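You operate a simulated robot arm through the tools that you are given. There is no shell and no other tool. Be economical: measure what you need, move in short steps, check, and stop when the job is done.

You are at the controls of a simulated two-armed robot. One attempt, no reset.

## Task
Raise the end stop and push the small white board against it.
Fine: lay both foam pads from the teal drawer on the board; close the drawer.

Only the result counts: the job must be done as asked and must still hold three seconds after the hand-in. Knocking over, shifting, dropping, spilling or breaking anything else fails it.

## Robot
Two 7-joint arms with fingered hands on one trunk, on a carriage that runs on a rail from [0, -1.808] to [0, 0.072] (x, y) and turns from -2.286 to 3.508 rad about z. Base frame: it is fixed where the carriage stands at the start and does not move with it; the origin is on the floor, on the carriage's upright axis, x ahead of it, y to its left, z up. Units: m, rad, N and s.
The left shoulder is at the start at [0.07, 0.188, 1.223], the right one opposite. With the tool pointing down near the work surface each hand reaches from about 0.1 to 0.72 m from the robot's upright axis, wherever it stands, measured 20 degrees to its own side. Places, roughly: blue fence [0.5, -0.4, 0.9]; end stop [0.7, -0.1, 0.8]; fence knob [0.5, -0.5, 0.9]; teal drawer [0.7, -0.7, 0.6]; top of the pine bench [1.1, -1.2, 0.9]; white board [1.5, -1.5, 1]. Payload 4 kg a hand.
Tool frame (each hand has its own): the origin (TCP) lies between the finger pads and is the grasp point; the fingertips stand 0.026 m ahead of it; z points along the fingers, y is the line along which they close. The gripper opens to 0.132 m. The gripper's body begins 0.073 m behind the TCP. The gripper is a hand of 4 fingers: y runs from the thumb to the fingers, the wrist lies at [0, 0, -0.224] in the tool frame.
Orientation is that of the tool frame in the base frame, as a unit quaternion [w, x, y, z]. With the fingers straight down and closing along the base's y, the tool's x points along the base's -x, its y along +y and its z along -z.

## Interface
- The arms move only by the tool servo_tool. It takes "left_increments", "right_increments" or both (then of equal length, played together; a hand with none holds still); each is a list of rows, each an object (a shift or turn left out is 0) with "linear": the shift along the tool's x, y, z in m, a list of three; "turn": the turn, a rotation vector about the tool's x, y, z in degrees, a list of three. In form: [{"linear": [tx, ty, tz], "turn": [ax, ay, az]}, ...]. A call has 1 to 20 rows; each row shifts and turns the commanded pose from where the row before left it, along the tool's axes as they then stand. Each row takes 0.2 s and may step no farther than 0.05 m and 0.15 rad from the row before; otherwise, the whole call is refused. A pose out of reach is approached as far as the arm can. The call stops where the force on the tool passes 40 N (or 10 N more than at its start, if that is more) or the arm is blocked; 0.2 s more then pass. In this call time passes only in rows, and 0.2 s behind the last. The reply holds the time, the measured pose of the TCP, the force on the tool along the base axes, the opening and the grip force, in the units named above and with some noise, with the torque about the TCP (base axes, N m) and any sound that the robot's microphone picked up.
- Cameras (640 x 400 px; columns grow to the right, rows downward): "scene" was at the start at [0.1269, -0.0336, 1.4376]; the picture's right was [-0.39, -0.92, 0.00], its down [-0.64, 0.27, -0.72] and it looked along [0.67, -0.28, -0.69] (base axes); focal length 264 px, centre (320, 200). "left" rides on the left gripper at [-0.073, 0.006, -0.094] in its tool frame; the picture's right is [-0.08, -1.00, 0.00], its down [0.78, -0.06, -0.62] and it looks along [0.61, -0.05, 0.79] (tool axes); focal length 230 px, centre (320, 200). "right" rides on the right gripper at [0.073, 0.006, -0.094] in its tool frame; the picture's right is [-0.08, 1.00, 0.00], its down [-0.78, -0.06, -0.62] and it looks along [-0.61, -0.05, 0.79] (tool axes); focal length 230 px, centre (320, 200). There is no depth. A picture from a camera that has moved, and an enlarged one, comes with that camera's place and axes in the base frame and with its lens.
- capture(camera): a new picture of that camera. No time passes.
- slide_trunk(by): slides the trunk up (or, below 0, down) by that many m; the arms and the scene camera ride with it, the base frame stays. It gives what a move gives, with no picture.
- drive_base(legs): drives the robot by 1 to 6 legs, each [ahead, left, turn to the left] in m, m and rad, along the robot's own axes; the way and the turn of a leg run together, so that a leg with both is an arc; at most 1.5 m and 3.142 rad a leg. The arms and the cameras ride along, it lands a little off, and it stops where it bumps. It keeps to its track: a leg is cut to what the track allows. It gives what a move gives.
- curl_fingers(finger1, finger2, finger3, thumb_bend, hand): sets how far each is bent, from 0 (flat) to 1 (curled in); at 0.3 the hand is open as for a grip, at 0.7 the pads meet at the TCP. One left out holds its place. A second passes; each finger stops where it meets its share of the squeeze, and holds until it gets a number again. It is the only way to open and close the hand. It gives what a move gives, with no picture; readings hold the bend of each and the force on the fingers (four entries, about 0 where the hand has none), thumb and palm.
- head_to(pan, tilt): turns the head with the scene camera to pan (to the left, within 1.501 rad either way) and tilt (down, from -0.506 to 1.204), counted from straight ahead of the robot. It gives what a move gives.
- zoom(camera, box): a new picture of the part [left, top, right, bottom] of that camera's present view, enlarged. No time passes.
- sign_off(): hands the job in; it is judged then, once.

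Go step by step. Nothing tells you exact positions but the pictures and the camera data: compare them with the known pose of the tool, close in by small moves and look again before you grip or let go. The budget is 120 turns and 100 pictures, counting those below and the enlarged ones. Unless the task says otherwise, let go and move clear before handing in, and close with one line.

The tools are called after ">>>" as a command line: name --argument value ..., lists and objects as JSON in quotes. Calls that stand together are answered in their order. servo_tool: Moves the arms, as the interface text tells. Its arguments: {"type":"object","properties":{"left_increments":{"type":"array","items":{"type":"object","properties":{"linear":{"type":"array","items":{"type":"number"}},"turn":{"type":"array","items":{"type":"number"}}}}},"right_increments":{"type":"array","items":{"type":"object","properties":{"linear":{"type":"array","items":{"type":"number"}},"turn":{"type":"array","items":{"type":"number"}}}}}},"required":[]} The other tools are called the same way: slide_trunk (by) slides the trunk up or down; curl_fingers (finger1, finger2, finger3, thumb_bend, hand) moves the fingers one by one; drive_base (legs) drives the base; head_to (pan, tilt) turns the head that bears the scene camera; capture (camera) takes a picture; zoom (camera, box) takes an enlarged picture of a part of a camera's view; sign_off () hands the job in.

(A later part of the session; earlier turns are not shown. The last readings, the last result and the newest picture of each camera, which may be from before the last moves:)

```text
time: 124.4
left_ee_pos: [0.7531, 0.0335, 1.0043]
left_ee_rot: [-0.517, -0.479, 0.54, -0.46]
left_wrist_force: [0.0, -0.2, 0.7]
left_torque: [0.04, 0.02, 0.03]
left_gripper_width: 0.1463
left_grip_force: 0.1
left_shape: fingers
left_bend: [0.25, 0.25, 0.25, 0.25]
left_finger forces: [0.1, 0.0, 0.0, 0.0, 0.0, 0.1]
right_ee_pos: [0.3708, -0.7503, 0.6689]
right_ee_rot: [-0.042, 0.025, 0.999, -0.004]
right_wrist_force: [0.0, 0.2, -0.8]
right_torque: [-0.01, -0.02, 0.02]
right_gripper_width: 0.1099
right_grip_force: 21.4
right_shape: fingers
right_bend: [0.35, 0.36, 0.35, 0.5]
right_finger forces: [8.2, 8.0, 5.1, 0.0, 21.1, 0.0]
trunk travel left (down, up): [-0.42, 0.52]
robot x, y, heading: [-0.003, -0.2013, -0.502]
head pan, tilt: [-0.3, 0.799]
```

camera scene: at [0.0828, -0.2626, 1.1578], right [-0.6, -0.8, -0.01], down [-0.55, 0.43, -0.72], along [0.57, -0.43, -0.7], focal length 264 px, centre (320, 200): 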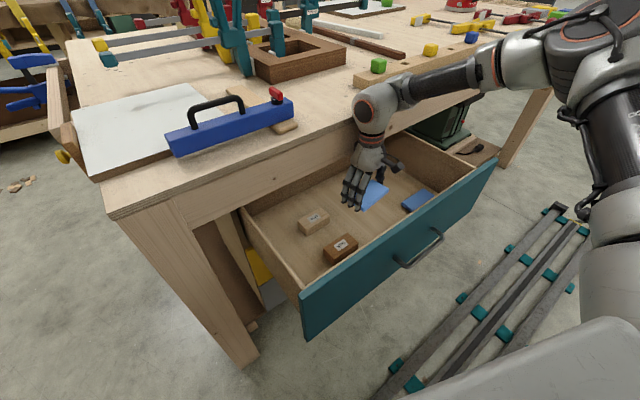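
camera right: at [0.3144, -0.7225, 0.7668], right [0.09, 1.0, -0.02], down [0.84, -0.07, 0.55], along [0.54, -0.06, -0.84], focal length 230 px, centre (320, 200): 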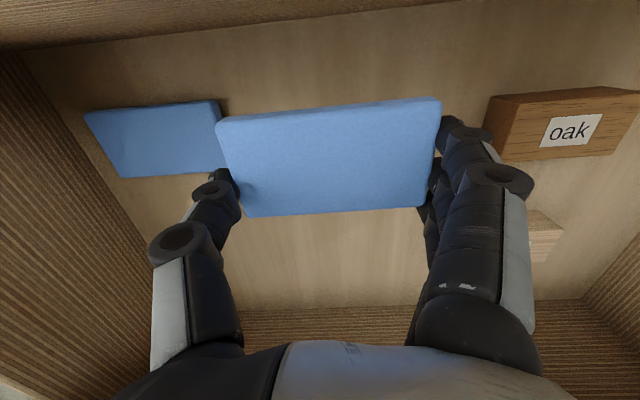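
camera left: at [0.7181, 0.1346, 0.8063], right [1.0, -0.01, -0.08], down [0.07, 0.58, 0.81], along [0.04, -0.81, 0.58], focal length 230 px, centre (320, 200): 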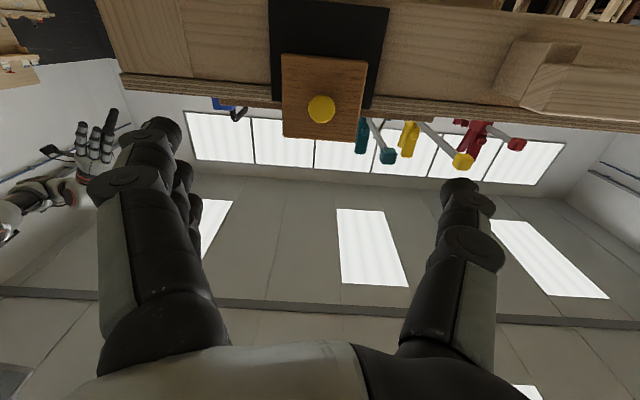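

>>> slide_trunk --by 0.4

```text
time: 128.2
left_ee_pos: [0.7539, 0.0337, 1.4038]
left_ee_rot: [-0.516, -0.48, 0.539, -0.461]
left_wrist_force: [1.0, 0.2, 0.7]
left_torque: [0.01, -0.03, -0.01]
left_gripper_width: 0.1464
left_grip_force: 0.1
left_shape: fingers
left_bend: [0.25, 0.25, 0.25, 0.25]
left_finger forces: [0.0, 0.0, 0.0, 0.0, 0.0, 0.0]
right_ee_pos: [0.3711, -0.7494, 1.0695]
right_ee_rot: [-0.042, 0.025, 0.999, -0.005]
right_wrist_force: [0.2, 1.1, 0.0]
right_torque: [0.01, 0.02, 0.0]
right_gripper_width: 0.1101
right_grip_force: 21.5
right_shape: fingers
right_bend: [0.35, 0.36, 0.35, 0.5]
right_finger forces: [8.3, 8.0, 5.1, 0.0, 21.2, 0.1]
trunk travel left (down, up): [-0.82, 0.12]
robot x, y, heading: [-0.0028, -0.2006, -0.503]
head pan, tilt: [-0.3, 0.799]
```

Clear now at z≈1.07. Turning toward the board.

>>> drive_base --legs '[[0, 0, 0.75]]'

```text
time: 130.7
left_ee_pos: [0.3864, 0.488, 1.404]
left_ee_rot: [0.308, 0.647, -0.323, 0.619]
left_wrist_force: [0.6, -0.6, 0.1]
left_torque: [-0.01, 0.05, 0.02]
left_gripper_width: 0.1466
left_grip_force: 0.1
left_shape: fingers
left_bend: [0.25, 0.25, 0.25, 0.25]
left_finger forces: [0.0, 0.0, 0.0, 0.0, 0.0, 0.1]
right_ee_pos: [0.6477, -0.3426, 1.0683]
right_ee_rot: [-0.037, -0.347, 0.937, -0.019]
right_wrist_force: [-0.7, 0.1, -0.8]
right_torque: [0.02, 0.01, 0.0]
right_gripper_width: 0.1097
right_grip_force: 20.3
right_shape: fingers
right_bend: [0.35, 0.36, 0.35, 0.5]
right_finger forces: [7.7, 7.4, 5.3, 0.1, 20.4, 0.0]
trunk travel left (down, up): [-0.82, 0.12]
robot x, y, heading: [0.0003, -0.2025, 0.254]
head pan, tilt: [-0.3, 0.799]
```

Squaring the pad to the board, adding a slight forward tilt for reach, and moving over the far half of the board.

>>> servo_tool --right_increments '[{"turn": [0, 0, 8]}, {"turn": [0, 0, 8]}, {"turn": [0, 0, 8]}, {"turn": [0, 0, 8]}, {"turn": [0, 0, 8]}, {"turn": [0, -6, 0]}, {"turn": [0, -5, 0]}, {"linear": [-0.034, 0.022, 0]}, {"linear": [-0.034, 0.022, 0]}, {"linear": [-0.034, 0.022, 0]}]'

>>> capture --camera "right"

```text
time: 132.8
left_ee_pos: [0.3847, 0.4881, 1.404]
left_ee_rot: [0.31, 0.645, -0.324, 0.619]
left_wrist_force: [0.3, -0.1, 0.7]
left_torque: [0.01, 0.01, 0.0]
left_gripper_width: 0.1464
left_grip_force: 0.1
left_shape: fingers
left_bend: [0.25, 0.25, 0.25, 0.25]
left_finger forces: [0.0, 0.0, 0.0, 0.0, 0.0, 0.0]
right_ee_pos: [0.7075, -0.3194, 1.1062]
right_ee_rot: [0.068, -0.009, 0.997, -0.03]
right_wrist_force: [1.1, -0.5, 0.3]
right_torque: [-0.01, -0.04, 0.0]
right_gripper_width: 0.1099
right_grip_force: 20.7
right_shape: fingers
right_bend: [0.35, 0.36, 0.35, 0.5]
right_finger forces: [7.6, 7.5, 5.3, 0.0, 20.0, 0.0]
right hand out of reach, approached as far as the arm can: row 9, 10
trunk travel left (down, up): [-0.82, 0.12]
robot x, y, heading: [-0.0041, -0.2016, 0.259]
head pan, tilt: [-0.3, 0.799]
```

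```text
10 pictures are left
camera right: at [0.6225, -0.3105, 1.19], right [0.06, 1.0, -0.05], down [0.69, -0.01, 0.72], along [0.72, -0.08, -0.69], focal length 230 px, centre (320, 200)
```

right: 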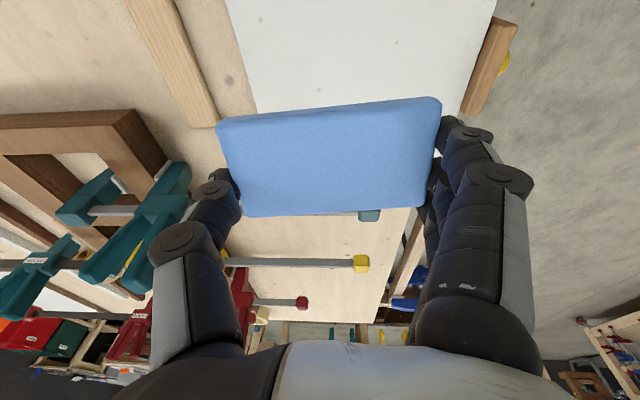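

The trunk is high for this reach. Lowering it 0.12 and then reaching a little farther over the board.

>>> slide_trunk --by -0.1

>>> servo_tool --right_increments '[{"linear": [-0.025, 0.015, 0]}, {"linear": [-0.025, 0.015, 0]}, {"linear": [0, 0, 0.015]}]'

```text
time: 134.2
left_ee_pos: [0.3861, 0.4885, 1.3043]
left_ee_rot: [0.309, 0.645, -0.323, 0.619]
left_wrist_force: [0.4, -0.3, 0.6]
left_torque: [0.0, 0.05, 0.0]
left_gripper_width: 0.1463
left_grip_force: 0.1
left_shape: fingers
left_bend: [0.25, 0.25, 0.25, 0.25]
left_finger forces: [0.1, 0.0, 0.1, 0.0, 0.0, 0.0]
right_ee_pos: [0.7083, -0.3184, 1.0056]
right_ee_rot: [0.068, -0.008, 0.997, -0.03]
right_wrist_force: [-0.2, 0.2, -0.5]
right_torque: [0.01, 0.02, 0.03]
right_gripper_width: 0.1097
right_grip_force: 19.7
right_shape: fingers
right_bend: [0.35, 0.36, 0.35, 0.5]
right_finger forces: [7.7, 7.5, 5.3, 0.0, 20.0, 0.1]
trunk travel left (down, up): [-0.72, 0.22]
robot x, y, heading: [-0.0019, -0.2019, 0.255]
head pan, tilt: [-0.3, 0.799]
```

```text
time: 135.0
left_ee_pos: [0.3863, 0.4873, 1.3042]
left_ee_rot: [0.31, 0.645, -0.324, 0.619]
left_wrist_force: [0.7, 0.0, -0.1]
left_torque: [-0.01, -0.02, 0.05]
left_gripper_width: 0.1463
left_grip_force: 0.0
left_shape: fingers
left_bend: [0.25, 0.25, 0.25, 0.25]
left_finger forces: [0.1, 0.0, 0.0, 0.0, 0.1, 0.0]
right_ee_pos: [0.7246, -0.3281, 1.0157]
right_ee_rot: [0.069, -0.008, 0.997, -0.029]
right_wrist_force: [-0.1, -0.2, 0.3]
right_torque: [-0.02, 0.01, 0.01]
right_gripper_width: 0.1097
right_grip_force: 20.1
right_shape: fingers
right_bend: [0.35, 0.36, 0.35, 0.5]
right_finger forces: [7.6, 7.5, 5.1, 0.0, 20.0, 0.1]
right hand out of reach, approached as far as the arm can: row 1, 2, 3
trunk travel left (down, up): [-0.72, 0.22]
robot x, y, heading: [-0.0007, -0.2022, 0.257]
head pan, tilt: [-0.3, 0.799]
```

Using the base for the remaining sideways shift, then the trunk for the descent.

>>> drive_base --legs '[[0.015, 0.058, 0]]'

>>> slide_trunk --by -0.06

>>> capture --camera "right"

```text
time: 135.9
left_ee_pos: [0.3872, 0.5431, 1.306]
left_ee_rot: [0.308, 0.646, -0.324, 0.619]
left_wrist_force: [-0.2, -0.2, 0.1]
left_torque: [0.02, 0.05, -0.01]
left_gripper_width: 0.1465
left_grip_force: 0.0
left_shape: fingers
left_bend: [0.25, 0.25, 0.25, 0.25]
left_finger forces: [0.0, 0.0, 0.0, 0.0, 0.2, 0.0]
right_ee_pos: [0.7245, -0.2727, 1.0147]
right_ee_rot: [0.069, -0.008, 0.997, -0.027]
right_wrist_force: [0.0, 0.4, 0.7]
right_torque: [0.07, 0.01, -0.05]
right_gripper_width: 0.1098
right_grip_force: 20.0
right_shape: fingers
right_bend: [0.35, 0.36, 0.35, 0.5]
right_finger forces: [7.6, 7.6, 5.4, 0.1, 20.0, 0.1]
trunk travel left (down, up): [-0.72, 0.22]
robot x, y, heading: [0.0028, -0.1413, 0.251]
head pan, tilt: [-0.3, 0.799]
```

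```text
time: 136.9
left_ee_pos: [0.386, 0.5457, 1.2452]
left_ee_rot: [0.308, 0.646, -0.324, 0.619]
left_wrist_force: [0.1, -0.3, 0.2]
left_torque: [0.02, 0.01, 0.0]
left_gripper_width: 0.1465
left_grip_force: 0.1
left_shape: fingers
left_bend: [0.25, 0.25, 0.25, 0.25]
left_finger forces: [0.0, 0.0, 0.0, 0.0, 0.0, 0.0]
right_ee_pos: [0.7235, -0.2697, 0.9535]
right_ee_rot: [0.069, -0.007, 0.997, -0.029]
right_wrist_force: [-0.1, 0.0, 0.3]
right_torque: [-0.02, -0.01, -0.04]
right_gripper_width: 0.1094
right_grip_force: 20.5
right_shape: fingers
right_bend: [0.35, 0.36, 0.35, 0.5]
right_finger forces: [7.6, 7.6, 5.2, 0.0, 20.1, 0.0]
trunk travel left (down, up): [-0.66, 0.28]
robot x, y, heading: [-0.0011, -0.1401, 0.255]
head pan, tilt: [-0.3, 0.799]
```

```text
9 pictures are left
camera right: at [0.6386, -0.2615, 1.0387], right [0.07, 1.0, -0.05], down [0.69, -0.01, 0.72], along [0.72, -0.08, -0.69], focal length 230 px, centre (320, 200)
```

right: 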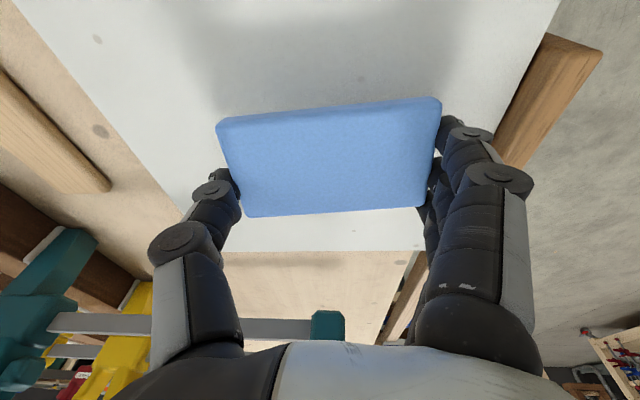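

Pad 1 is over the board with the shadow close. Lowering until it touches.

>>> slide_trunk --by -0.013

```text
time: 137.6
left_ee_pos: [0.3866, 0.5458, 1.2317]
left_ee_rot: [0.309, 0.645, -0.323, 0.62]
left_wrist_force: [0.2, 0.2, 0.3]
left_torque: [0.0, 0.0, -0.02]
left_gripper_width: 0.1463
left_grip_force: 0.0
left_shape: fingers
left_bend: [0.25, 0.25, 0.25, 0.25]
left_finger forces: [0.0, 0.0, 0.0, 0.1, 0.0, 0.1]
right_ee_pos: [0.7245, -0.2691, 0.9411]
right_ee_rot: [0.069, -0.008, 0.997, -0.029]
right_wrist_force: [0.2, 0.6, 0.4]
right_torque: [0.03, -0.03, 0.02]
right_gripper_width: 0.1097
right_grip_force: 20.2
right_shape: fingers
right_bend: [0.35, 0.36, 0.35, 0.5]
right_finger forces: [7.7, 7.7, 5.1, 0.0, 20.1, 0.0]
trunk travel left (down, up): [-0.647, 0.293]
robot x, y, heading: [0.0016, -0.1451, 0.253]
head pan, tilt: [-0.3, 0.799]
```

>>> slide_trunk --by -0.007

```text
time: 138.1
left_ee_pos: [0.3866, 0.5469, 1.2238]
left_ee_rot: [0.309, 0.645, -0.323, 0.62]
left_wrist_force: [-0.2, 0.5, -0.7]
left_torque: [0.0, 0.01, 0.02]
left_gripper_width: 0.1462
left_grip_force: 0.1
left_shape: fingers
left_bend: [0.25, 0.25, 0.25, 0.25]
left_finger forces: [0.0, 0.0, 0.0, 0.0, 0.0, 0.0]
right_ee_pos: [0.7246, -0.2687, 0.9354]
right_ee_rot: [0.069, -0.008, 0.997, -0.028]
right_wrist_force: [0.2, -0.5, 0.0]
right_torque: [0.04, 0.03, 0.0]
right_gripper_width: 0.1096
right_grip_force: 20.5
right_shape: fingers
right_bend: [0.35, 0.36, 0.35, 0.5]
right_finger forces: [7.7, 7.6, 5.1, 0.1, 20.0, 0.0]
trunk travel left (down, up): [-0.64, 0.3]
robot x, y, heading: [0.0005, -0.1407, 0.253]
head pan, tilt: [-0.3, 0.799]
```

Still no contact; a few millimetres more.

>>> slide_trunk --by -0.006

```text
time: 138.7
left_ee_pos: [0.3856, 0.5462, 1.2188]
left_ee_rot: [0.309, 0.646, -0.324, 0.619]
left_wrist_force: [-0.7, 0.3, 0.0]
left_torque: [0.0, -0.02, -0.01]
left_gripper_width: 0.1463
left_grip_force: 0.0
left_shape: fingers
left_bend: [0.25, 0.25, 0.25, 0.25]
left_finger forces: [0.1, 0.0, 0.0, 0.1, 0.0, 0.0]
right_ee_pos: [0.7234, -0.2681, 0.932]
right_ee_rot: [0.072, -0.008, 0.997, -0.028]
right_wrist_force: [4.0, -3.0, 12.0]
right_torque: [0.66, 0.26, -0.06]
right_gripper_width: 0.11
right_grip_force: 23.2
right_shape: fingers
right_bend: [0.36, 0.36, 0.35, 0.5]
right_finger forces: [10.6, 6.9, 6.6, 0.0, 21.9, 0.0]
trunk travel left (down, up): [-0.634, 0.306]
robot x, y, heading: [0.0018, -0.1451, 0.252]
head pan, tilt: [-0.3, 0.799]
```

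Contact. Easing up a hair, then opening the hand and lifting away.

>>> slide_trunk --by 0.004

>>> curl_fingers --hand "right" --finger1 0.28 --finger2 0.28 --finger3 0.28 --thumb_bend 0.38

>>> slide_trunk --by 0.15

>>> capture --camera "right"

```text
time: 139.2
left_ee_pos: [0.3868, 0.5474, 1.2207]
left_ee_rot: [0.308, 0.646, -0.323, 0.619]
left_wrist_force: [0.1, -0.6, -0.2]
left_torque: [0.02, 0.0, 0.0]
left_gripper_width: 0.1462
left_grip_force: 0.1
left_shape: fingers
left_bend: [0.25, 0.25, 0.25, 0.25]
left_finger forces: [0.0, 0.0, 0.0, 0.0, 0.0, 0.0]
right_ee_pos: [0.7238, -0.2686, 0.9324]
right_ee_rot: [0.069, -0.008, 0.997, -0.029]
right_wrist_force: [2.2, 0.3, 2.6]
right_torque: [0.12, -0.02, -0.08]
right_gripper_width: 0.1098
right_grip_force: 21.5
right_shape: fingers
right_bend: [0.35, 0.36, 0.35, 0.5]
right_finger forces: [7.7, 7.4, 6.2, 0.1, 21.1, 0.1]
trunk travel left (down, up): [-0.638, 0.302]
robot x, y, heading: [-0.0014, -0.1497, 0.255]
head pan, tilt: [-0.3, 0.799]
```

```text
time: 140.2
left_ee_pos: [0.3866, 0.546, 1.2221]
left_ee_rot: [0.309, 0.645, -0.324, 0.619]
left_wrist_force: [0.5, -0.3, -0.7]
left_torque: [-0.01, -0.01, 0.0]
left_gripper_width: 0.1463
left_grip_force: 0.0
left_shape: fingers
left_bend: [0.25, 0.25, 0.25, 0.25]
left_finger forces: [0.0, 0.0, 0.1, 0.0, 0.1, 0.1]
right_ee_pos: [0.7243, -0.269, 0.934]
right_ee_rot: [0.069, -0.008, 0.997, -0.029]
right_wrist_force: [-0.4, 0.3, 0.8]
right_torque: [0.05, -0.03, -0.05]
right_gripper_width: 0.1249
right_grip_force: 0.1
right_shape: fingers
right_bend: [0.28, 0.28, 0.28, 0.38]
right_finger forces: [0.0, 0.1, 0.1, 0.0, 0.0, 0.1]
trunk travel left (down, up): [-0.638, 0.302]
robot x, y, heading: [-0.0012, -0.143, 0.252]
head pan, tilt: [-0.3, 0.799]
```

```text
time: 141.9
left_ee_pos: [0.3865, 0.547, 1.3711]
left_ee_rot: [0.31, 0.645, -0.324, 0.619]
left_wrist_force: [0.3, -0.4, -0.3]
left_torque: [0.02, -0.01, -0.01]
left_gripper_width: 0.1463
left_grip_force: 0.0
left_shape: fingers
left_bend: [0.25, 0.25, 0.25, 0.25]
left_finger forces: [0.0, 0.0, 0.1, 0.0, 0.0, 0.0]
right_ee_pos: [0.7238, -0.2687, 1.0833]
right_ee_rot: [0.069, -0.007, 0.997, -0.029]
right_wrist_force: [-0.6, -0.1, -0.1]
right_torque: [0.01, -0.02, 0.02]
right_gripper_width: 0.125
right_grip_force: 0.1
right_shape: fingers
right_bend: [0.28, 0.28, 0.28, 0.38]
right_finger forces: [0.1, 0.0, 0.0, 0.0, 0.1, 0.1]
trunk travel left (down, up): [-0.788, 0.152]
robot x, y, heading: [-0.0027, -0.1444, 0.254]
head pan, tilt: [-0.3, 0.799]
```

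```text
8 pictures are left
camera right: at [0.6388, -0.2604, 1.1665], right [0.06, 1.0, -0.05], down [0.69, -0.01, 0.72], along [0.72, -0.08, -0.69], focal length 230 px, centre (320, 200)
```

right: 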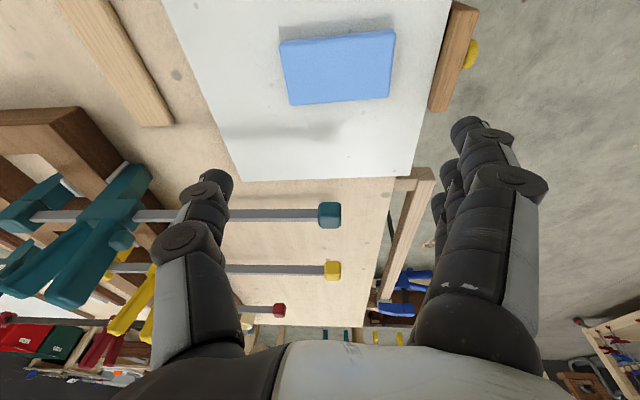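

Pad 1 lies flat on the board at about [0.71, -0.26]. Now heading back for pad 2: tuck the left hand closer and higher, then turn and drive to y≈-0.335.

>>> servo_tool --left_increments '[{"linear": [0.02, 0.04, -0.01]}, {"linear": [0.02, 0.04, -0.01]}, {"linear": [0.02, 0.04, -0.01]}, {"linear": [0.02, 0.04, -0.01]}, {"linear": [0.02, 0.04, -0.01]}]'

>>> drive_base --legs '[[0, 0, -0.759], [0.093, -0.168, 0]]'

>>> servo_tool --right_increments '[{"turn": [0, 0, -7.5]}, {"turn": [0, 0, -7.5]}, {"turn": [0, 0, -7.5]}, {"turn": [0, 0, -7.5]}, {"turn": [0, 0, -7.5]}, {"turn": [0, 0, -7.5]}, {"turn": [0, 6.5, 0]}, {"turn": [0, 6.5, 0]}]'

```text
time: 143.2
left_ee_pos: [0.1969, 0.4643, 1.4752]
left_ee_rot: [0.309, 0.646, -0.325, 0.618]
left_wrist_force: [-0.5, 0.2, -0.4]
left_torque: [0.0, 0.0, -0.01]
left_gripper_width: 0.1464
left_grip_force: 0.0
left_shape: fingers
left_bend: [0.25, 0.25, 0.25, 0.25]
left_finger forces: [0.1, 0.1, 0.0, 0.1, 0.1, 0.0]
right_ee_pos: [0.7244, -0.2692, 1.0832]
right_ee_rot: [0.071, -0.007, 0.997, -0.028]
right_wrist_force: [-0.4, 0.3, 0.6]
right_torque: [0.02, 0.0, 0.0]
right_gripper_width: 0.1251
right_grip_force: 0.1
right_shape: fingers
right_bend: [0.28, 0.28, 0.28, 0.38]
right_finger forces: [0.0, 0.0, 0.0, 0.1, 0.0, 0.0]
trunk travel left (down, up): [-0.788, 0.152]
robot x, y, heading: [0.0, -0.1425, 0.254]
head pan, tilt: [-0.3, 0.799]
```

```text
time: 146.8
left_ee_pos: [0.5668, -0.0323, 1.4739]
left_ee_rot: [-0.52, -0.476, 0.541, -0.459]
left_wrist_force: [-0.6, 0.3, 0.7]
left_torque: [-0.03, -0.01, 0.01]
left_gripper_width: 0.1465
left_grip_force: 0.1
left_shape: fingers
left_bend: [0.25, 0.25, 0.25, 0.25]
left_finger forces: [0.0, 0.0, 0.1, 0.0, 0.0, 0.1]
right_ee_pos: [0.4341, -0.9279, 1.0851]
right_ee_rot: [0.053, 0.366, 0.927, -0.053]
right_wrist_force: [0.1, 0.3, 0.4]
right_torque: [-0.01, 0.0, -0.05]
right_gripper_width: 0.125
right_grip_force: 0.0
right_shape: fingers
right_bend: [0.28, 0.28, 0.28, 0.38]
right_finger forces: [0.0, 0.0, 0.0, 0.0, 0.1, 0.0]
trunk travel left (down, up): [-0.788, 0.152]
robot x, y, heading: [-0.0019, -0.3385, -0.513]
head pan, tilt: [-0.3, 0.799]
```

```text
time: 148.6
left_ee_pos: [0.5665, -0.0344, 1.4739]
left_ee_rot: [-0.519, -0.477, 0.542, -0.458]
left_wrist_force: [-1.0, 0.5, -0.9]
left_torque: [-0.01, 0.02, -0.02]
left_gripper_width: 0.1464
left_grip_force: 0.1
left_shape: fingers
left_bend: [0.25, 0.25, 0.25, 0.25]
left_finger forces: [0.1, 0.0, 0.0, 0.0, 0.1, 0.0]
right_ee_pos: [0.3858, -0.9313, 1.0992]
right_ee_rot: [-0.084, -0.008, 0.994, -0.071]
right_wrist_force: [0.5, 0.7, 0.5]
right_torque: [-0.02, -0.01, 0.01]
right_gripper_width: 0.1249
right_grip_force: 0.1
right_shape: fingers
right_bend: [0.28, 0.28, 0.28, 0.38]
right_finger forces: [0.1, 0.1, 0.0, 0.1, 0.0, 0.0]
right hand out of reach, approached as far as the arm can: row 7, 8
trunk travel left (down, up): [-0.788, 0.152]
robot x, y, heading: [0.0006, -0.3347, -0.516]
head pan, tilt: [-0.3, 0.799]
```

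Correcting the small roll, centring above pad 2 (y≈-0.863), and lowering the trunk.

>>> servo_tool --right_increments '[{"turn": [-4, -2.3, 0]}, {"turn": [-4, -2.3, 0]}, {"linear": [0.014, 0.034, 0]}, {"linear": [0.014, 0.034, 0]}]'

>>> slide_trunk --by -0.35

>>> capture --camera "right"

```text
time: 149.6
left_ee_pos: [0.5651, -0.0345, 1.4743]
left_ee_rot: [-0.519, -0.476, 0.542, -0.458]
left_wrist_force: [0.2, -0.1, 0.0]
left_torque: [-0.02, 0.01, 0.01]
left_gripper_width: 0.1463
left_grip_force: 0.0
left_shape: fingers
left_bend: [0.25, 0.25, 0.25, 0.25]
left_finger forces: [0.0, 0.0, 0.1, 0.0, 0.1, 0.0]
right_ee_pos: [0.3564, -0.862, 1.1017]
right_ee_rot: [-0.044, -0.005, 0.999, -0.001]
right_wrist_force: [0.0, 1.0, 0.5]
right_torque: [0.0, 0.01, 0.02]
right_gripper_width: 0.1249
right_grip_force: 0.1
right_shape: fingers
right_bend: [0.28, 0.28, 0.28, 0.38]
right_finger forces: [0.1, 0.0, 0.0, 0.0, 0.0, 0.0]
trunk travel left (down, up): [-0.788, 0.152]
robot x, y, heading: [-0.0014, -0.3369, -0.513]
head pan, tilt: [-0.3, 0.799]
```

```text
time: 153.0
left_ee_pos: [0.5656, -0.0346, 1.1247]
left_ee_rot: [-0.519, -0.477, 0.542, -0.458]
left_wrist_force: [-0.2, 0.1, -0.7]
left_torque: [0.0, 0.01, 0.0]
left_gripper_width: 0.1466
left_grip_force: 0.1
left_shape: fingers
left_bend: [0.25, 0.25, 0.25, 0.25]
left_finger forces: [0.1, 0.0, 0.0, 0.0, 0.0, 0.1]
right_ee_pos: [0.3588, -0.863, 0.751]
right_ee_rot: [-0.044, -0.006, 0.999, -0.002]
right_wrist_force: [0.1, 0.4, -0.3]
right_torque: [-0.02, 0.01, -0.01]
right_gripper_width: 0.1249
right_grip_force: 0.1
right_shape: fingers
right_bend: [0.28, 0.28, 0.28, 0.38]
right_finger forces: [0.1, 0.1, 0.0, 0.1, 0.0, 0.0]
trunk travel left (down, up): [-0.438, 0.502]
robot x, y, heading: [0.0004, -0.3346, -0.513]
head pan, tilt: [-0.3, 0.799]
```

```text
7 pictures are left
camera right: at [0.2935, -0.8583, 0.8521], right [0.07, 1.0, -0.01], down [0.84, -0.05, 0.54], along [0.54, -0.04, -0.84], focal length 230 px, centre (320, 200)
```

right: 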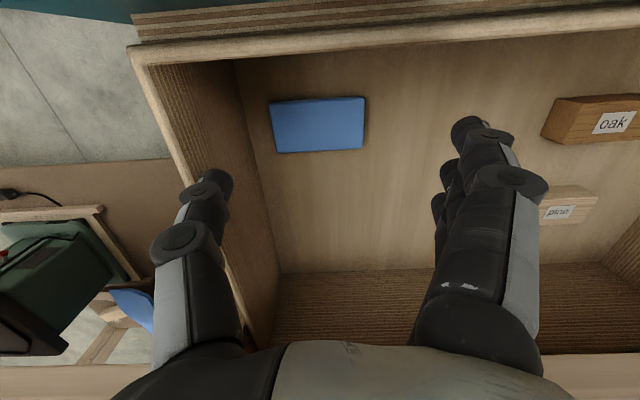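

Pad 2 is at about [0.364, -0.868], ~2 cm from the drawer's side wall. I'll narrow the thumb, shift to y≈-0.855, and lower partway.

>>> curl_fingers --hand "right" --finger1 0.3 --finger2 0.3 --finger3 0.3 --thumb_bend 0.335

>>> servo_tool --right_increments '[{"linear": [-0.022, 0.008, -0.002]}]'

>>> slide_trunk --by -0.125

>>> capture --camera "right"

```text
time: 154.0
left_ee_pos: [0.565, -0.036, 1.1255]
left_ee_rot: [-0.519, -0.476, 0.542, -0.458]
left_wrist_force: [-0.2, 0.7, 0.0]
left_torque: [0.0, 0.01, -0.03]
left_gripper_width: 0.1465
left_grip_force: 0.1
left_shape: fingers
left_bend: [0.25, 0.25, 0.25, 0.25]
left_finger forces: [0.0, 0.0, 0.0, 0.0, 0.1, 0.1]
right_ee_pos: [0.3581, -0.8629, 0.7521]
right_ee_rot: [-0.045, -0.006, 0.999, -0.001]
right_wrist_force: [-0.2, -0.3, 0.4]
right_torque: [-0.01, 0.0, 0.0]
right_gripper_width: 0.1317
right_grip_force: 0.0
right_shape: fingers
right_bend: [0.3, 0.3, 0.3, 0.33]
right_finger forces: [0.0, 0.1, 0.1, 0.1, 0.0, 0.1]
trunk travel left (down, up): [-0.438, 0.502]
robot x, y, heading: [0.0011, -0.3325, -0.51]
head pan, tilt: [-0.3, 0.799]
```

```text
time: 154.4
left_ee_pos: [0.567, -0.0354, 1.1245]
left_ee_rot: [-0.518, -0.478, 0.541, -0.458]
left_wrist_force: [-0.1, 0.6, -0.6]
left_torque: [-0.01, -0.01, -0.04]
left_gripper_width: 0.1464
left_grip_force: 0.0
left_shape: fingers
left_bend: [0.25, 0.25, 0.25, 0.25]
left_finger forces: [0.0, 0.0, 0.1, 0.1, 0.1, 0.1]
right_ee_pos: [0.3814, -0.856, 0.7498]
right_ee_rot: [-0.045, -0.005, 0.999, -0.001]
right_wrist_force: [0.8, -0.4, -0.4]
right_torque: [-0.01, 0.01, 0.01]
right_gripper_width: 0.1319
right_grip_force: 0.0
right_shape: fingers
right_bend: [0.3, 0.3, 0.3, 0.33]
right_finger forces: [0.1, 0.0, 0.1, 0.0, 0.1, 0.0]
trunk travel left (down, up): [-0.438, 0.502]
robot x, y, heading: [0.0, -0.3353, -0.514]
head pan, tilt: [-0.3, 0.799]
```

```text
time: 155.9
left_ee_pos: [0.5664, -0.0369, 1.0003]
left_ee_rot: [-0.519, -0.476, 0.542, -0.458]
left_wrist_force: [0.0, 0.4, -0.9]
left_torque: [0.0, -0.02, 0.01]
left_gripper_width: 0.1464
left_grip_force: 0.0
left_shape: fingers
left_bend: [0.25, 0.25, 0.25, 0.25]
left_finger forces: [0.0, 0.0, 0.1, 0.1, 0.0, 0.1]
right_ee_pos: [0.3798, -0.8549, 0.6254]
right_ee_rot: [-0.045, -0.005, 0.999, 0.0]
right_wrist_force: [-0.8, 0.2, -0.8]
right_torque: [-0.03, 0.02, 0.01]
right_gripper_width: 0.1317
right_grip_force: 0.0
right_shape: fingers
right_bend: [0.3, 0.3, 0.3, 0.33]
right_finger forces: [0.0, 0.0, 0.0, 0.1, 0.0, 0.0]
trunk travel left (down, up): [-0.313, 0.627]
robot x, y, heading: [0.0021, -0.332, -0.509]
head pan, tilt: [-0.3, 0.799]
```

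```text
6 pictures are left
camera right: at [0.316, -0.8501, 0.7267], right [0.07, 1.0, -0.01], down [0.84, -0.05, 0.55], along [0.54, -0.04, -0.84], focal length 230 px, centre (320, 200)
```

right: 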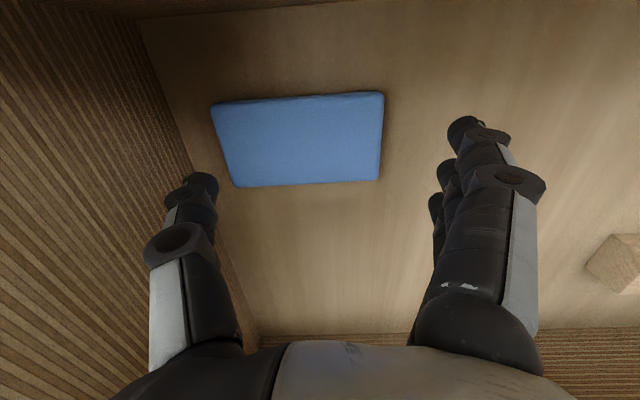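

Good alignment: thumb between pad and side wall. Lowering to the floor of the drawer.

>>> slide_trunk --by -0.035

```text
time: 156.7
left_ee_pos: [0.5651, -0.0352, 0.9632]
left_ee_rot: [-0.518, -0.477, 0.542, -0.458]
left_wrist_force: [-1.1, 0.2, 0.8]
left_torque: [-0.03, 0.01, 0.02]
left_gripper_width: 0.1463
left_grip_force: 0.0
left_shape: fingers
left_bend: [0.25, 0.25, 0.25, 0.25]
left_finger forces: [0.1, 0.0, 0.1, 0.0, 0.0, 0.0]
right_ee_pos: [0.3806, -0.8559, 0.5905]
right_ee_rot: [-0.044, -0.005, 0.999, -0.002]
right_wrist_force: [0.7, -4.5, 6.8]
right_torque: [-0.58, -0.01, 0.07]
right_gripper_width: 0.1428
right_grip_force: 3.6
right_shape: fingers
right_bend: [0.3, 0.3, 0.3, 0.3]
right_finger forces: [0.0, 0.1, 0.1, 0.0, 8.0, 0.0]
trunk travel left (down, up): [-0.278, 0.662]
robot x, y, heading: [-0.0005, -0.3353, -0.517]
head pan, tilt: [-0.3, 0.799]
```

The thumb slid down beside the pad (slightly pushed outward). Closing on it.

>>> curl_fingers --hand "right" --finger1 0.6 --finger2 0.6 --finger3 0.6 --thumb_bend 0.6

>>> slide_trunk --by 0.07

>>> capture --camera "right"

```text
time: 157.7
left_ee_pos: [0.5652, -0.0344, 0.9649]
left_ee_rot: [-0.519, -0.475, 0.543, -0.458]
left_wrist_force: [-0.6, -0.1, 1.2]
left_torque: [-0.01, -0.03, 0.0]
left_gripper_width: 0.1461
left_grip_force: 0.0
left_shape: fingers
left_bend: [0.25, 0.25, 0.25, 0.25]
left_finger forces: [0.0, 0.0, 0.0, 0.0, 0.0, 0.0]
right_ee_pos: [0.38, -0.8533, 0.5935]
right_ee_rot: [-0.042, -0.005, 0.999, -0.002]
right_wrist_force: [0.9, -6.1, 35.9]
right_torque: [-1.22, -0.37, 0.11]
right_gripper_width: 0.0906
right_grip_force: 18.5
right_shape: fingers
right_bend: [0.6, 0.6, 0.61, 0.35]
right_finger forces: [0.0, 0.0, 14.1, 0.0, 23.2, 0.0]
trunk travel left (down, up): [-0.278, 0.662]
robot x, y, heading: [0.0005, -0.3339, -0.513]
head pan, tilt: [-0.3, 0.799]
```

```text
time: 158.8
left_ee_pos: [0.568, -0.0341, 1.0337]
left_ee_rot: [-0.519, -0.477, 0.541, -0.458]
left_wrist_force: [0.4, -0.5, -0.6]
left_torque: [-0.02, 0.0, -0.04]
left_gripper_width: 0.1463
left_grip_force: 0.0
left_shape: fingers
left_bend: [0.25, 0.25, 0.25, 0.25]
left_finger forces: [0.0, 0.0, 0.0, 0.1, 0.0, 0.1]
right_ee_pos: [0.3803, -0.8546, 0.6608]
right_ee_rot: [-0.044, -0.005, 0.999, -0.001]
right_wrist_force: [0.3, 0.0, -0.8]
right_torque: [-0.01, -0.01, 0.0]
right_gripper_width: 0.0689
right_grip_force: 0.0
right_shape: fingers
right_bend: [0.6, 0.6, 0.6, 0.42]
right_finger forces: [0.0, 0.1, 0.1, 0.0, 0.0, 0.1]
trunk travel left (down, up): [-0.348, 0.592]
robot x, y, heading: [-0.0027, -0.3393, -0.514]
head pan, tilt: [-0.3, 0.799]
```

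```text
5 pictures are left
camera right: at [0.3162, -0.8501, 0.7611], right [0.07, 1.0, -0.01], down [0.84, -0.05, 0.54], along [0.54, -0.04, -0.84], focal length 230 px, centre (320, 200)
```

right: 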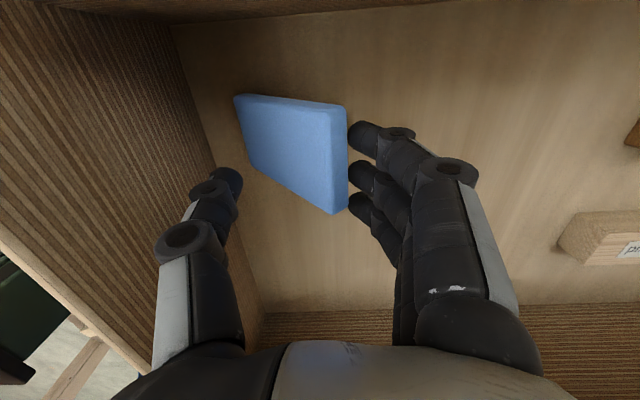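

The pad slipped out and looks tilted, perhaps still settling. Opening the hand (which lets time pass) and looking again.

>>> curl_fingers --hand "right" --finger1 0.3 --finger2 0.3 --finger3 0.3 --thumb_bend 0.3

>>> capture --camera "right"

```text
time: 159.8
left_ee_pos: [0.5663, -0.0367, 1.0344]
left_ee_rot: [-0.519, -0.476, 0.542, -0.458]
left_wrist_force: [-1.0, -0.3, 1.3]
left_torque: [-0.02, -0.01, 0.0]
left_gripper_width: 0.1461
left_grip_force: 0.0
left_shape: fingers
left_bend: [0.25, 0.25, 0.25, 0.25]
left_finger forces: [0.0, 0.1, 0.0, 0.0, 0.0, 0.0]
right_ee_pos: [0.3802, -0.8533, 0.6609]
right_ee_rot: [-0.044, -0.005, 0.999, -0.001]
right_wrist_force: [-0.6, -0.7, -0.1]
right_torque: [-0.04, -0.01, 0.01]
right_gripper_width: 0.1357
right_grip_force: 0.0
right_shape: fingers
right_bend: [0.3, 0.3, 0.3, 0.3]
right_finger forces: [0.0, 0.1, 0.0, 0.0, 0.0, 0.1]
trunk travel left (down, up): [-0.348, 0.592]
robot x, y, heading: [0.0009, -0.3383, -0.514]
head pan, tilt: [-0.3, 0.799]
```

```text
4 pictures are left
camera right: at [0.3161, -0.8502, 0.7615], right [0.07, 1.0, -0.01], down [0.84, -0.05, 0.54], along [0.54, -0.04, -0.84], focal length 230 px, centre (320, 200)
```

right: 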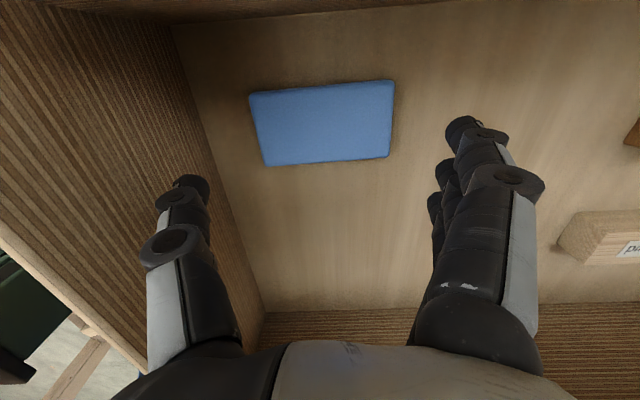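

The pad fell flat again and has moved to a better spot, centred under the hand (y≈-0.851) with more room at the wall. Descending again.

>>> curl_fingers --hand "right" --thumb_bend 0.325

>>> slide_trunk --by -0.069

```text
time: 160.8
left_ee_pos: [0.5662, -0.0346, 1.0349]
left_ee_rot: [-0.519, -0.477, 0.542, -0.458]
left_wrist_force: [-0.3, -0.3, -0.5]
left_torque: [-0.02, 0.01, 0.02]
left_gripper_width: 0.1462
left_grip_force: 0.0
left_shape: fingers
left_bend: [0.25, 0.25, 0.25, 0.25]
left_finger forces: [0.0, 0.0, 0.1, 0.0, 0.1, 0.1]
right_ee_pos: [0.3809, -0.8535, 0.6599]
right_ee_rot: [-0.044, -0.006, 0.999, -0.001]
right_wrist_force: [-0.4, -0.4, 0.5]
right_torque: [0.0, 0.02, -0.01]
right_gripper_width: 0.1331
right_grip_force: 0.0
right_shape: fingers
right_bend: [0.3, 0.3, 0.3, 0.32]
right_finger forces: [0.1, 0.0, 0.0, 0.0, 0.0, 0.0]
trunk travel left (down, up): [-0.348, 0.592]
robot x, y, heading: [-0.0019, -0.3329, -0.511]
head pan, tilt: [-0.3, 0.799]
```

```text
time: 161.9
left_ee_pos: [0.5666, -0.0365, 0.966]
left_ee_rot: [-0.519, -0.477, 0.542, -0.458]
left_wrist_force: [0.3, 0.0, -1.2]
left_torque: [0.03, 0.0, -0.02]
left_gripper_width: 0.1464
left_grip_force: 0.1
left_shape: fingers
left_bend: [0.25, 0.25, 0.25, 0.25]
left_finger forces: [0.0, 0.1, 0.0, 0.0, 0.0, 0.0]
right_ee_pos: [0.3809, -0.855, 0.5914]
right_ee_rot: [-0.045, -0.005, 0.999, 0.0]
right_wrist_force: [0.6, 0.3, -0.9]
right_torque: [-0.02, 0.0, -0.01]
right_gripper_width: 0.1333
right_grip_force: 0.1
right_shape: fingers
right_bend: [0.3, 0.3, 0.3, 0.32]
right_finger forces: [0.1, 0.1, 0.1, 0.0, 0.0, 0.1]
trunk travel left (down, up): [-0.279, 0.661]
robot x, y, heading: [0.001, -0.3349, -0.519]
head pan, tilt: [-0.3, 0.799]
```

No unwanted contact this time. 3 mm lower, then closing and lifting a bit.

>>> slide_trunk --by -0.003

>>> curl_fingers --hand "right" --finger1 0.6 --finger2 0.6 --finger3 0.6 --thumb_bend 0.6

>>> slide_trunk --by 0.05

```text
time: 162.4
left_ee_pos: [0.5656, -0.0356, 0.9623]
left_ee_rot: [-0.519, -0.477, 0.541, -0.459]
left_wrist_force: [-0.4, 0.9, -0.2]
left_torque: [-0.03, -0.02, 0.0]
left_gripper_width: 0.1465
left_grip_force: 0.0
left_shape: fingers
left_bend: [0.25, 0.25, 0.25, 0.25]
left_finger forces: [0.0, 0.0, 0.1, 0.1, 0.0, 0.2]
right_ee_pos: [0.3803, -0.8547, 0.588]
right_ee_rot: [-0.045, -0.005, 0.999, 0.0]
right_wrist_force: [-0.3, 0.5, 0.5]
right_torque: [0.0, -0.03, 0.0]
right_gripper_width: 0.1336
right_grip_force: 0.2
right_shape: fingers
right_bend: [0.3, 0.3, 0.3, 0.32]
right_finger forces: [0.0, 0.1, 0.0, 0.0, 0.0, 0.1]
trunk travel left (down, up): [-0.276, 0.664]
robot x, y, heading: [0.0015, -0.3379, -0.513]
head pan, tilt: [-0.3, 0.799]
```

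```text
time: 163.4
left_ee_pos: [0.5653, -0.0353, 0.9622]
left_ee_rot: [-0.518, -0.477, 0.542, -0.459]
left_wrist_force: [0.7, 0.2, -0.5]
left_torque: [0.01, -0.02, 0.01]
left_gripper_width: 0.1467
left_grip_force: 0.1
left_shape: fingers
left_bend: [0.25, 0.25, 0.25, 0.25]
left_finger forces: [0.0, 0.0, 0.1, 0.1, 0.0, 0.0]
right_ee_pos: [0.3798, -0.8542, 0.5903]
right_ee_rot: [-0.043, -0.005, 0.999, -0.001]
right_wrist_force: [3.8, -2.0, 15.9]
right_torque: [0.98, -0.5, -0.29]
right_gripper_width: 0.1098
right_grip_force: 29.9
right_shape: fingers
right_bend: [0.36, 0.35, 0.38, 0.49]
right_finger forces: [9.0, 9.3, 18.3, 0.0, 22.5, 0.0]
trunk travel left (down, up): [-0.276, 0.664]
robot x, y, heading: [0.0018, -0.3375, -0.511]
head pan, tilt: [-0.3, 0.799]
```

```text
time: 164.3
left_ee_pos: [0.5661, -0.0362, 1.0123]
left_ee_rot: [-0.519, -0.477, 0.542, -0.458]
left_wrist_force: [-0.4, 0.2, 1.1]
left_torque: [0.01, 0.0, 0.0]
left_gripper_width: 0.1465
left_grip_force: 0.1
left_shape: fingers
left_bend: [0.25, 0.25, 0.25, 0.25]
left_finger forces: [0.0, 0.0, 0.1, 0.0, 0.1, 0.0]
right_ee_pos: [0.3801, -0.8551, 0.6378]
right_ee_rot: [-0.044, -0.005, 0.999, -0.002]
right_wrist_force: [0.6, -0.2, 0.5]
right_torque: [-0.04, 0.01, -0.01]
right_gripper_width: 0.1097
right_grip_force: 22.1
right_shape: fingers
right_bend: [0.36, 0.35, 0.38, 0.49]
right_finger forces: [8.2, 8.5, 5.5, 0.1, 22.8, 0.0]
trunk travel left (down, up): [-0.326, 0.614]
robot x, y, heading: [-0.0017, -0.3365, -0.516]
head pan, tilt: [-0.3, 0.799]
```

Pad 2 is gripped with the same readings as pad 1. Raising fully clear of the bench.

>>> slide_trunk --by 0.4

>>> slide_trunk --by 0.05

```text
time: 168.1
left_ee_pos: [0.5664, -0.0368, 1.4117]
left_ee_rot: [-0.519, -0.477, 0.541, -0.459]
left_wrist_force: [0.5, -0.1, 0.0]
left_torque: [0.0, -0.02, 0.0]
left_gripper_width: 0.1461
left_grip_force: 0.1
left_shape: fingers
left_bend: [0.25, 0.25, 0.25, 0.25]
left_finger forces: [0.0, 0.0, 0.0, 0.0, 0.1, 0.0]
right_ee_pos: [0.3803, -0.8542, 1.0378]
right_ee_rot: [-0.044, -0.004, 0.999, -0.001]
right_wrist_force: [0.9, 0.0, 0.5]
right_torque: [0.02, 0.0, 0.0]
right_gripper_width: 0.11
right_grip_force: 22.6
right_shape: fingers
right_bend: [0.36, 0.35, 0.38, 0.49]
right_finger forces: [8.2, 8.6, 5.5, 0.0, 22.8, 0.0]
trunk travel left (down, up): [-0.726, 0.214]
robot x, y, heading: [0.0024, -0.3348, -0.512]
head pan, tilt: [-0.3, 0.799]
```

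```text
time: 169.1
left_ee_pos: [0.5674, -0.0377, 1.4614]
left_ee_rot: [-0.52, -0.476, 0.542, -0.457]
left_wrist_force: [0.0, 0.0, 0.8]
left_torque: [0.02, 0.01, 0.02]
left_gripper_width: 0.1461
left_grip_force: 0.0
left_shape: fingers
left_bend: [0.25, 0.25, 0.25, 0.25]
left_finger forces: [0.0, 0.1, 0.0, 0.1, 0.0, 0.0]
right_ee_pos: [0.3817, -0.8539, 1.0885]
right_ee_rot: [-0.044, -0.006, 0.999, -0.001]
right_wrist_force: [0.2, 0.5, 0.0]
right_torque: [0.04, 0.02, 0.04]
right_gripper_width: 0.1097
right_grip_force: 22.0
right_shape: fingers
right_bend: [0.36, 0.35, 0.38, 0.49]
right_finger forces: [8.3, 8.5, 5.4, 0.0, 22.8, 0.1]
trunk travel left (down, up): [-0.776, 0.164]
robot x, y, heading: [-0.0006, -0.3341, -0.514]
head pan, tilt: [-0.3, 0.799]
```

>>> drive_base --legs '[[0, 0, 0.76], [0.042, 0.17, 0]]'

>>> servo_tool --right_increments '[{"turn": [0, 0, 8]}, {"turn": [0, 0, 8]}, {"turn": [0, 0, 8]}, {"turn": [0, 0, 8]}, {"turn": [0, 0, 8]}, {"turn": [0, -5, 0]}]'

```text
time: 172.5
left_ee_pos: [0.2061, 0.4413, 1.464]
left_ee_rot: [0.313, 0.643, -0.329, 0.617]
left_wrist_force: [-0.4, -1.3, -0.3]
left_torque: [-0.01, -0.01, 0.01]
left_gripper_width: 0.1466
left_grip_force: 0.2
left_shape: fingers
left_bend: [0.25, 0.25, 0.25, 0.25]
left_finger forces: [0.1, 0.0, 0.0, 0.0, 0.0, 0.0]
right_ee_pos: [0.6334, -0.2814, 1.0865]
right_ee_rot: [-0.041, -0.373, 0.927, -0.015]
right_wrist_force: [-0.3, -0.8, 0.2]
right_torque: [0.04, 0.02, 0.04]
right_gripper_width: 0.1098
right_grip_force: 22.2
right_shape: fingers
right_bend: [0.36, 0.35, 0.38, 0.49]
right_finger forces: [7.7, 8.2, 5.8, 0.1, 22.3, 0.0]
trunk travel left (down, up): [-0.776, 0.164]
robot x, y, heading: [-0.0012, -0.1598, 0.243]
head pan, tilt: [-0.3, 0.799]
```

```text
time: 173.9
left_ee_pos: [0.2055, 0.4449, 1.4618]
left_ee_rot: [0.313, 0.643, -0.328, 0.617]
left_wrist_force: [-1.6, 1.1, -0.3]
left_torque: [0.04, 0.01, 0.0]
left_gripper_width: 0.1465
left_grip_force: 0.0
left_shape: fingers
left_bend: [0.25, 0.25, 0.25, 0.25]
left_finger forces: [0.1, 0.1, 0.1, 0.0, 0.1, 0.1]
right_ee_pos: [0.6315, -0.2782, 1.0892]
right_ee_rot: [0.012, -0.034, 0.999, -0.029]
right_wrist_force: [0.1, 0.2, 1.4]
right_torque: [-0.01, 0.01, -0.01]
right_gripper_width: 0.1098
right_grip_force: 22.3
right_shape: fingers
right_bend: [0.36, 0.35, 0.38, 0.49]
right_finger forces: [7.9, 8.3, 6.0, 0.0, 22.1, 0.0]
trunk travel left (down, up): [-0.776, 0.164]
robot x, y, heading: [-0.0012, -0.1588, 0.24]
head pan, tilt: [-0.3, 0.799]
```

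Pad 2 is over the near half of the board. Small shift for margins, then lowering to just above the board and checking.

>>> servo_tool --right_increments '[{"linear": [-0.008, -0.012, 0], "turn": [-3, 0, 0]}]'

>>> slide_trunk --by -0.125

>>> capture --camera "right"

```text
time: 174.3
left_ee_pos: [0.2062, 0.4439, 1.4628]
left_ee_rot: [0.313, 0.644, -0.328, 0.617]
left_wrist_force: [-0.1, -0.4, -1.0]
left_torque: [0.03, 0.02, -0.01]
left_gripper_width: 0.1462
left_grip_force: 0.0
left_shape: fingers
left_bend: [0.25, 0.25, 0.25, 0.25]
left_finger forces: [0.0, 0.0, 0.0, 0.0, 0.1, 0.1]
right_ee_pos: [0.6417, -0.2905, 1.0884]
right_ee_rot: [0.01, -0.035, 0.999, -0.003]
right_wrist_force: [0.3, -0.1, -1.3]
right_torque: [0.03, 0.01, 0.0]
right_gripper_width: 0.1097
right_grip_force: 21.9
right_shape: fingers
right_bend: [0.36, 0.35, 0.38, 0.49]
right_finger forces: [7.9, 8.3, 5.9, 0.0, 22.2, 0.1]
trunk travel left (down, up): [-0.776, 0.164]
robot x, y, heading: [0.0013, -0.1615, 0.237]
head pan, tilt: [-0.3, 0.799]
```

```text
time: 175.9
left_ee_pos: [0.2072, 0.4444, 1.3375]
left_ee_rot: [0.313, 0.643, -0.327, 0.618]
left_wrist_force: [0.3, -0.4, -0.6]
left_torque: [-0.03, -0.01, -0.02]
left_gripper_width: 0.1464
left_grip_force: 0.1
left_shape: fingers
left_bend: [0.25, 0.25, 0.25, 0.25]
left_finger forces: [0.0, 0.0, 0.0, 0.0, 0.0, 0.0]
right_ee_pos: [0.6402, -0.2897, 0.9634]
right_ee_rot: [0.011, -0.035, 0.999, -0.002]
right_wrist_force: [-0.5, 0.9, -0.8]
right_torque: [-0.02, 0.01, 0.0]
right_gripper_width: 0.1098
right_grip_force: 22.2
right_shape: fingers
right_bend: [0.36, 0.35, 0.38, 0.49]
right_finger forces: [7.7, 8.4, 6.0, 0.1, 22.1, 0.0]
trunk travel left (down, up): [-0.651, 0.289]
robot x, y, heading: [-0.0019, -0.1608, 0.24]
head pan, tilt: [-0.3, 0.799]
```

```text
3 pictures are left
camera right: at [0.5659, -0.2895, 1.0573], right [0.01, 1.0, 0.0], down [0.77, 0.0, 0.63], along [0.63, -0.01, -0.77], focal length 230 px, centre (320, 200)
```

right: 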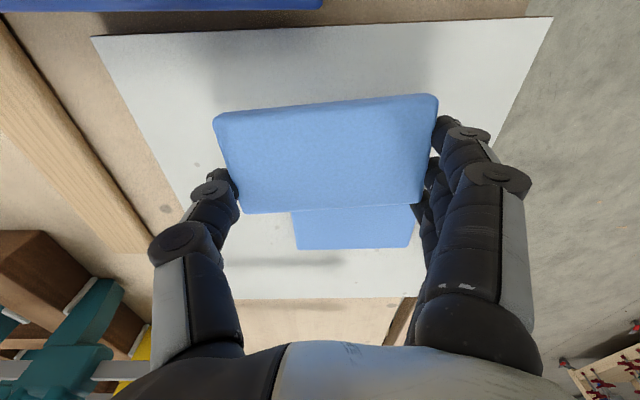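

Both pads will fit side by side with a clear gap. Lowering to contact.

>>> slide_trunk --by -0.027

>>> slide_trunk --by -0.004

```text
time: 176.6
left_ee_pos: [0.2063, 0.4449, 1.3098]
left_ee_rot: [0.313, 0.643, -0.328, 0.617]
left_wrist_force: [-0.6, 0.0, 0.3]
left_torque: [0.01, 0.01, 0.05]
left_gripper_width: 0.1463
left_grip_force: 0.0
left_shape: fingers
left_bend: [0.25, 0.25, 0.25, 0.25]
left_finger forces: [0.1, 0.0, 0.0, 0.1, 0.0, 0.0]
right_ee_pos: [0.642, -0.2894, 0.9367]
right_ee_rot: [0.01, -0.035, 0.999, -0.003]
right_wrist_force: [0.6, -0.1, 0.4]
right_torque: [-0.03, -0.02, 0.0]
right_gripper_width: 0.1096
right_grip_force: 21.5
right_shape: fingers
right_bend: [0.36, 0.35, 0.38, 0.49]
right_finger forces: [7.8, 8.3, 5.9, 0.0, 22.0, 0.0]
trunk travel left (down, up): [-0.624, 0.316]
robot x, y, heading: [0.0034, -0.165, 0.242]
head pan, tilt: [-0.3, 0.799]
```

```text
time: 177.1
left_ee_pos: [0.2062, 0.4446, 1.3058]
left_ee_rot: [0.313, 0.643, -0.328, 0.617]
left_wrist_force: [0.3, 0.4, -0.2]
left_torque: [0.01, 0.0, 0.0]
left_gripper_width: 0.1465
left_grip_force: 0.0
left_shape: fingers
left_bend: [0.25, 0.25, 0.25, 0.25]
left_finger forces: [0.0, 0.1, 0.0, 0.0, 0.0, 0.1]
right_ee_pos: [0.6413, -0.289, 0.933]
right_ee_rot: [0.01, -0.036, 0.999, -0.002]
right_wrist_force: [0.0, 0.3, -1.7]
right_torque: [0.02, -0.03, 0.0]
right_gripper_width: 0.1097
right_grip_force: 22.1
right_shape: fingers
right_bend: [0.36, 0.35, 0.38, 0.49]
right_finger forces: [7.8, 8.3, 5.9, 0.0, 22.0, 0.0]
trunk travel left (down, up): [-0.62, 0.32]
robot x, y, heading: [-0.0005, -0.1605, 0.242]
head pan, tilt: [-0.3, 0.799]
```

Within a millimetre or two of the board. Releasing gently and lifting.

>>> slide_trunk --by -0.002

>>> curl_fingers --hand "right" --finger1 0.29 --finger2 0.29 --finger3 0.29 --thumb_bend 0.38

>>> slide_trunk --by 0.16

```text
time: 177.7
left_ee_pos: [0.2057, 0.4454, 1.3037]
left_ee_rot: [0.313, 0.643, -0.327, 0.617]
left_wrist_force: [0.3, -0.4, 0.0]
left_torque: [0.03, 0.02, -0.01]
left_gripper_width: 0.1463
left_grip_force: 0.0
left_shape: fingers
left_bend: [0.25, 0.25, 0.25, 0.25]
left_finger forces: [0.0, 0.1, 0.1, 0.1, 0.0, 0.0]
right_ee_pos: [0.6408, -0.2893, 0.931]
right_ee_rot: [0.011, -0.036, 0.999, -0.002]
right_wrist_force: [0.0, -0.1, 0.7]
right_torque: [0.01, 0.02, -0.01]
right_gripper_width: 0.1096
right_grip_force: 22.5
right_shape: fingers
right_bend: [0.36, 0.35, 0.38, 0.49]
right_finger forces: [7.8, 8.4, 5.9, 0.0, 22.1, 0.1]
trunk travel left (down, up): [-0.618, 0.322]
robot x, y, heading: [0.0015, -0.1613, 0.248]
head pan, tilt: [-0.3, 0.799]
```

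```text
time: 178.7
left_ee_pos: [0.2063, 0.4441, 1.3037]
left_ee_rot: [0.314, 0.643, -0.329, 0.617]
left_wrist_force: [-0.1, 0.1, -1.4]
left_torque: [0.0, 0.02, 0.01]
left_gripper_width: 0.1465
left_grip_force: 0.0
left_shape: fingers
left_bend: [0.25, 0.25, 0.25, 0.25]
left_finger forces: [0.0, 0.0, 0.0, 0.0, 0.0, 0.0]
right_ee_pos: [0.6416, -0.2904, 0.9306]
right_ee_rot: [0.009, -0.035, 0.999, -0.002]
right_wrist_force: [-0.6, -0.1, 0.1]
right_torque: [0.0, 0.01, 0.0]
right_gripper_width: 0.1248
right_grip_force: 0.1
right_shape: fingers
right_bend: [0.28, 0.28, 0.28, 0.38]
right_finger forces: [0.0, 0.0, 0.0, 0.0, 0.0, 0.0]
trunk travel left (down, up): [-0.618, 0.322]
robot x, y, heading: [-0.0014, -0.1623, 0.243]
head pan, tilt: [-0.3, 0.799]
```

```text
time: 180.5
left_ee_pos: [0.207, 0.4454, 1.4642]
left_ee_rot: [0.314, 0.643, -0.328, 0.617]
left_wrist_force: [0.1, 0.4, -0.2]
left_torque: [-0.02, 0.01, 0.01]
left_gripper_width: 0.1463
left_grip_force: 0.0
left_shape: fingers
left_bend: [0.25, 0.25, 0.25, 0.25]
left_finger forces: [0.1, 0.0, 0.1, 0.1, 0.0, 0.1]
right_ee_pos: [0.6404, -0.2891, 1.0901]
right_ee_rot: [0.01, -0.036, 0.999, -0.002]
right_wrist_force: [-0.9, 0.4, -0.1]
right_torque: [0.04, -0.02, -0.01]
right_gripper_width: 0.1248
right_grip_force: 0.1
right_shape: fingers
right_bend: [0.28, 0.28, 0.28, 0.38]
right_finger forces: [0.0, 0.0, 0.1, 0.0, 0.1, 0.0]
trunk travel left (down, up): [-0.778, 0.162]
robot x, y, heading: [-0.0021, -0.1599, 0.245]
head pan, tilt: [-0.3, 0.799]
```

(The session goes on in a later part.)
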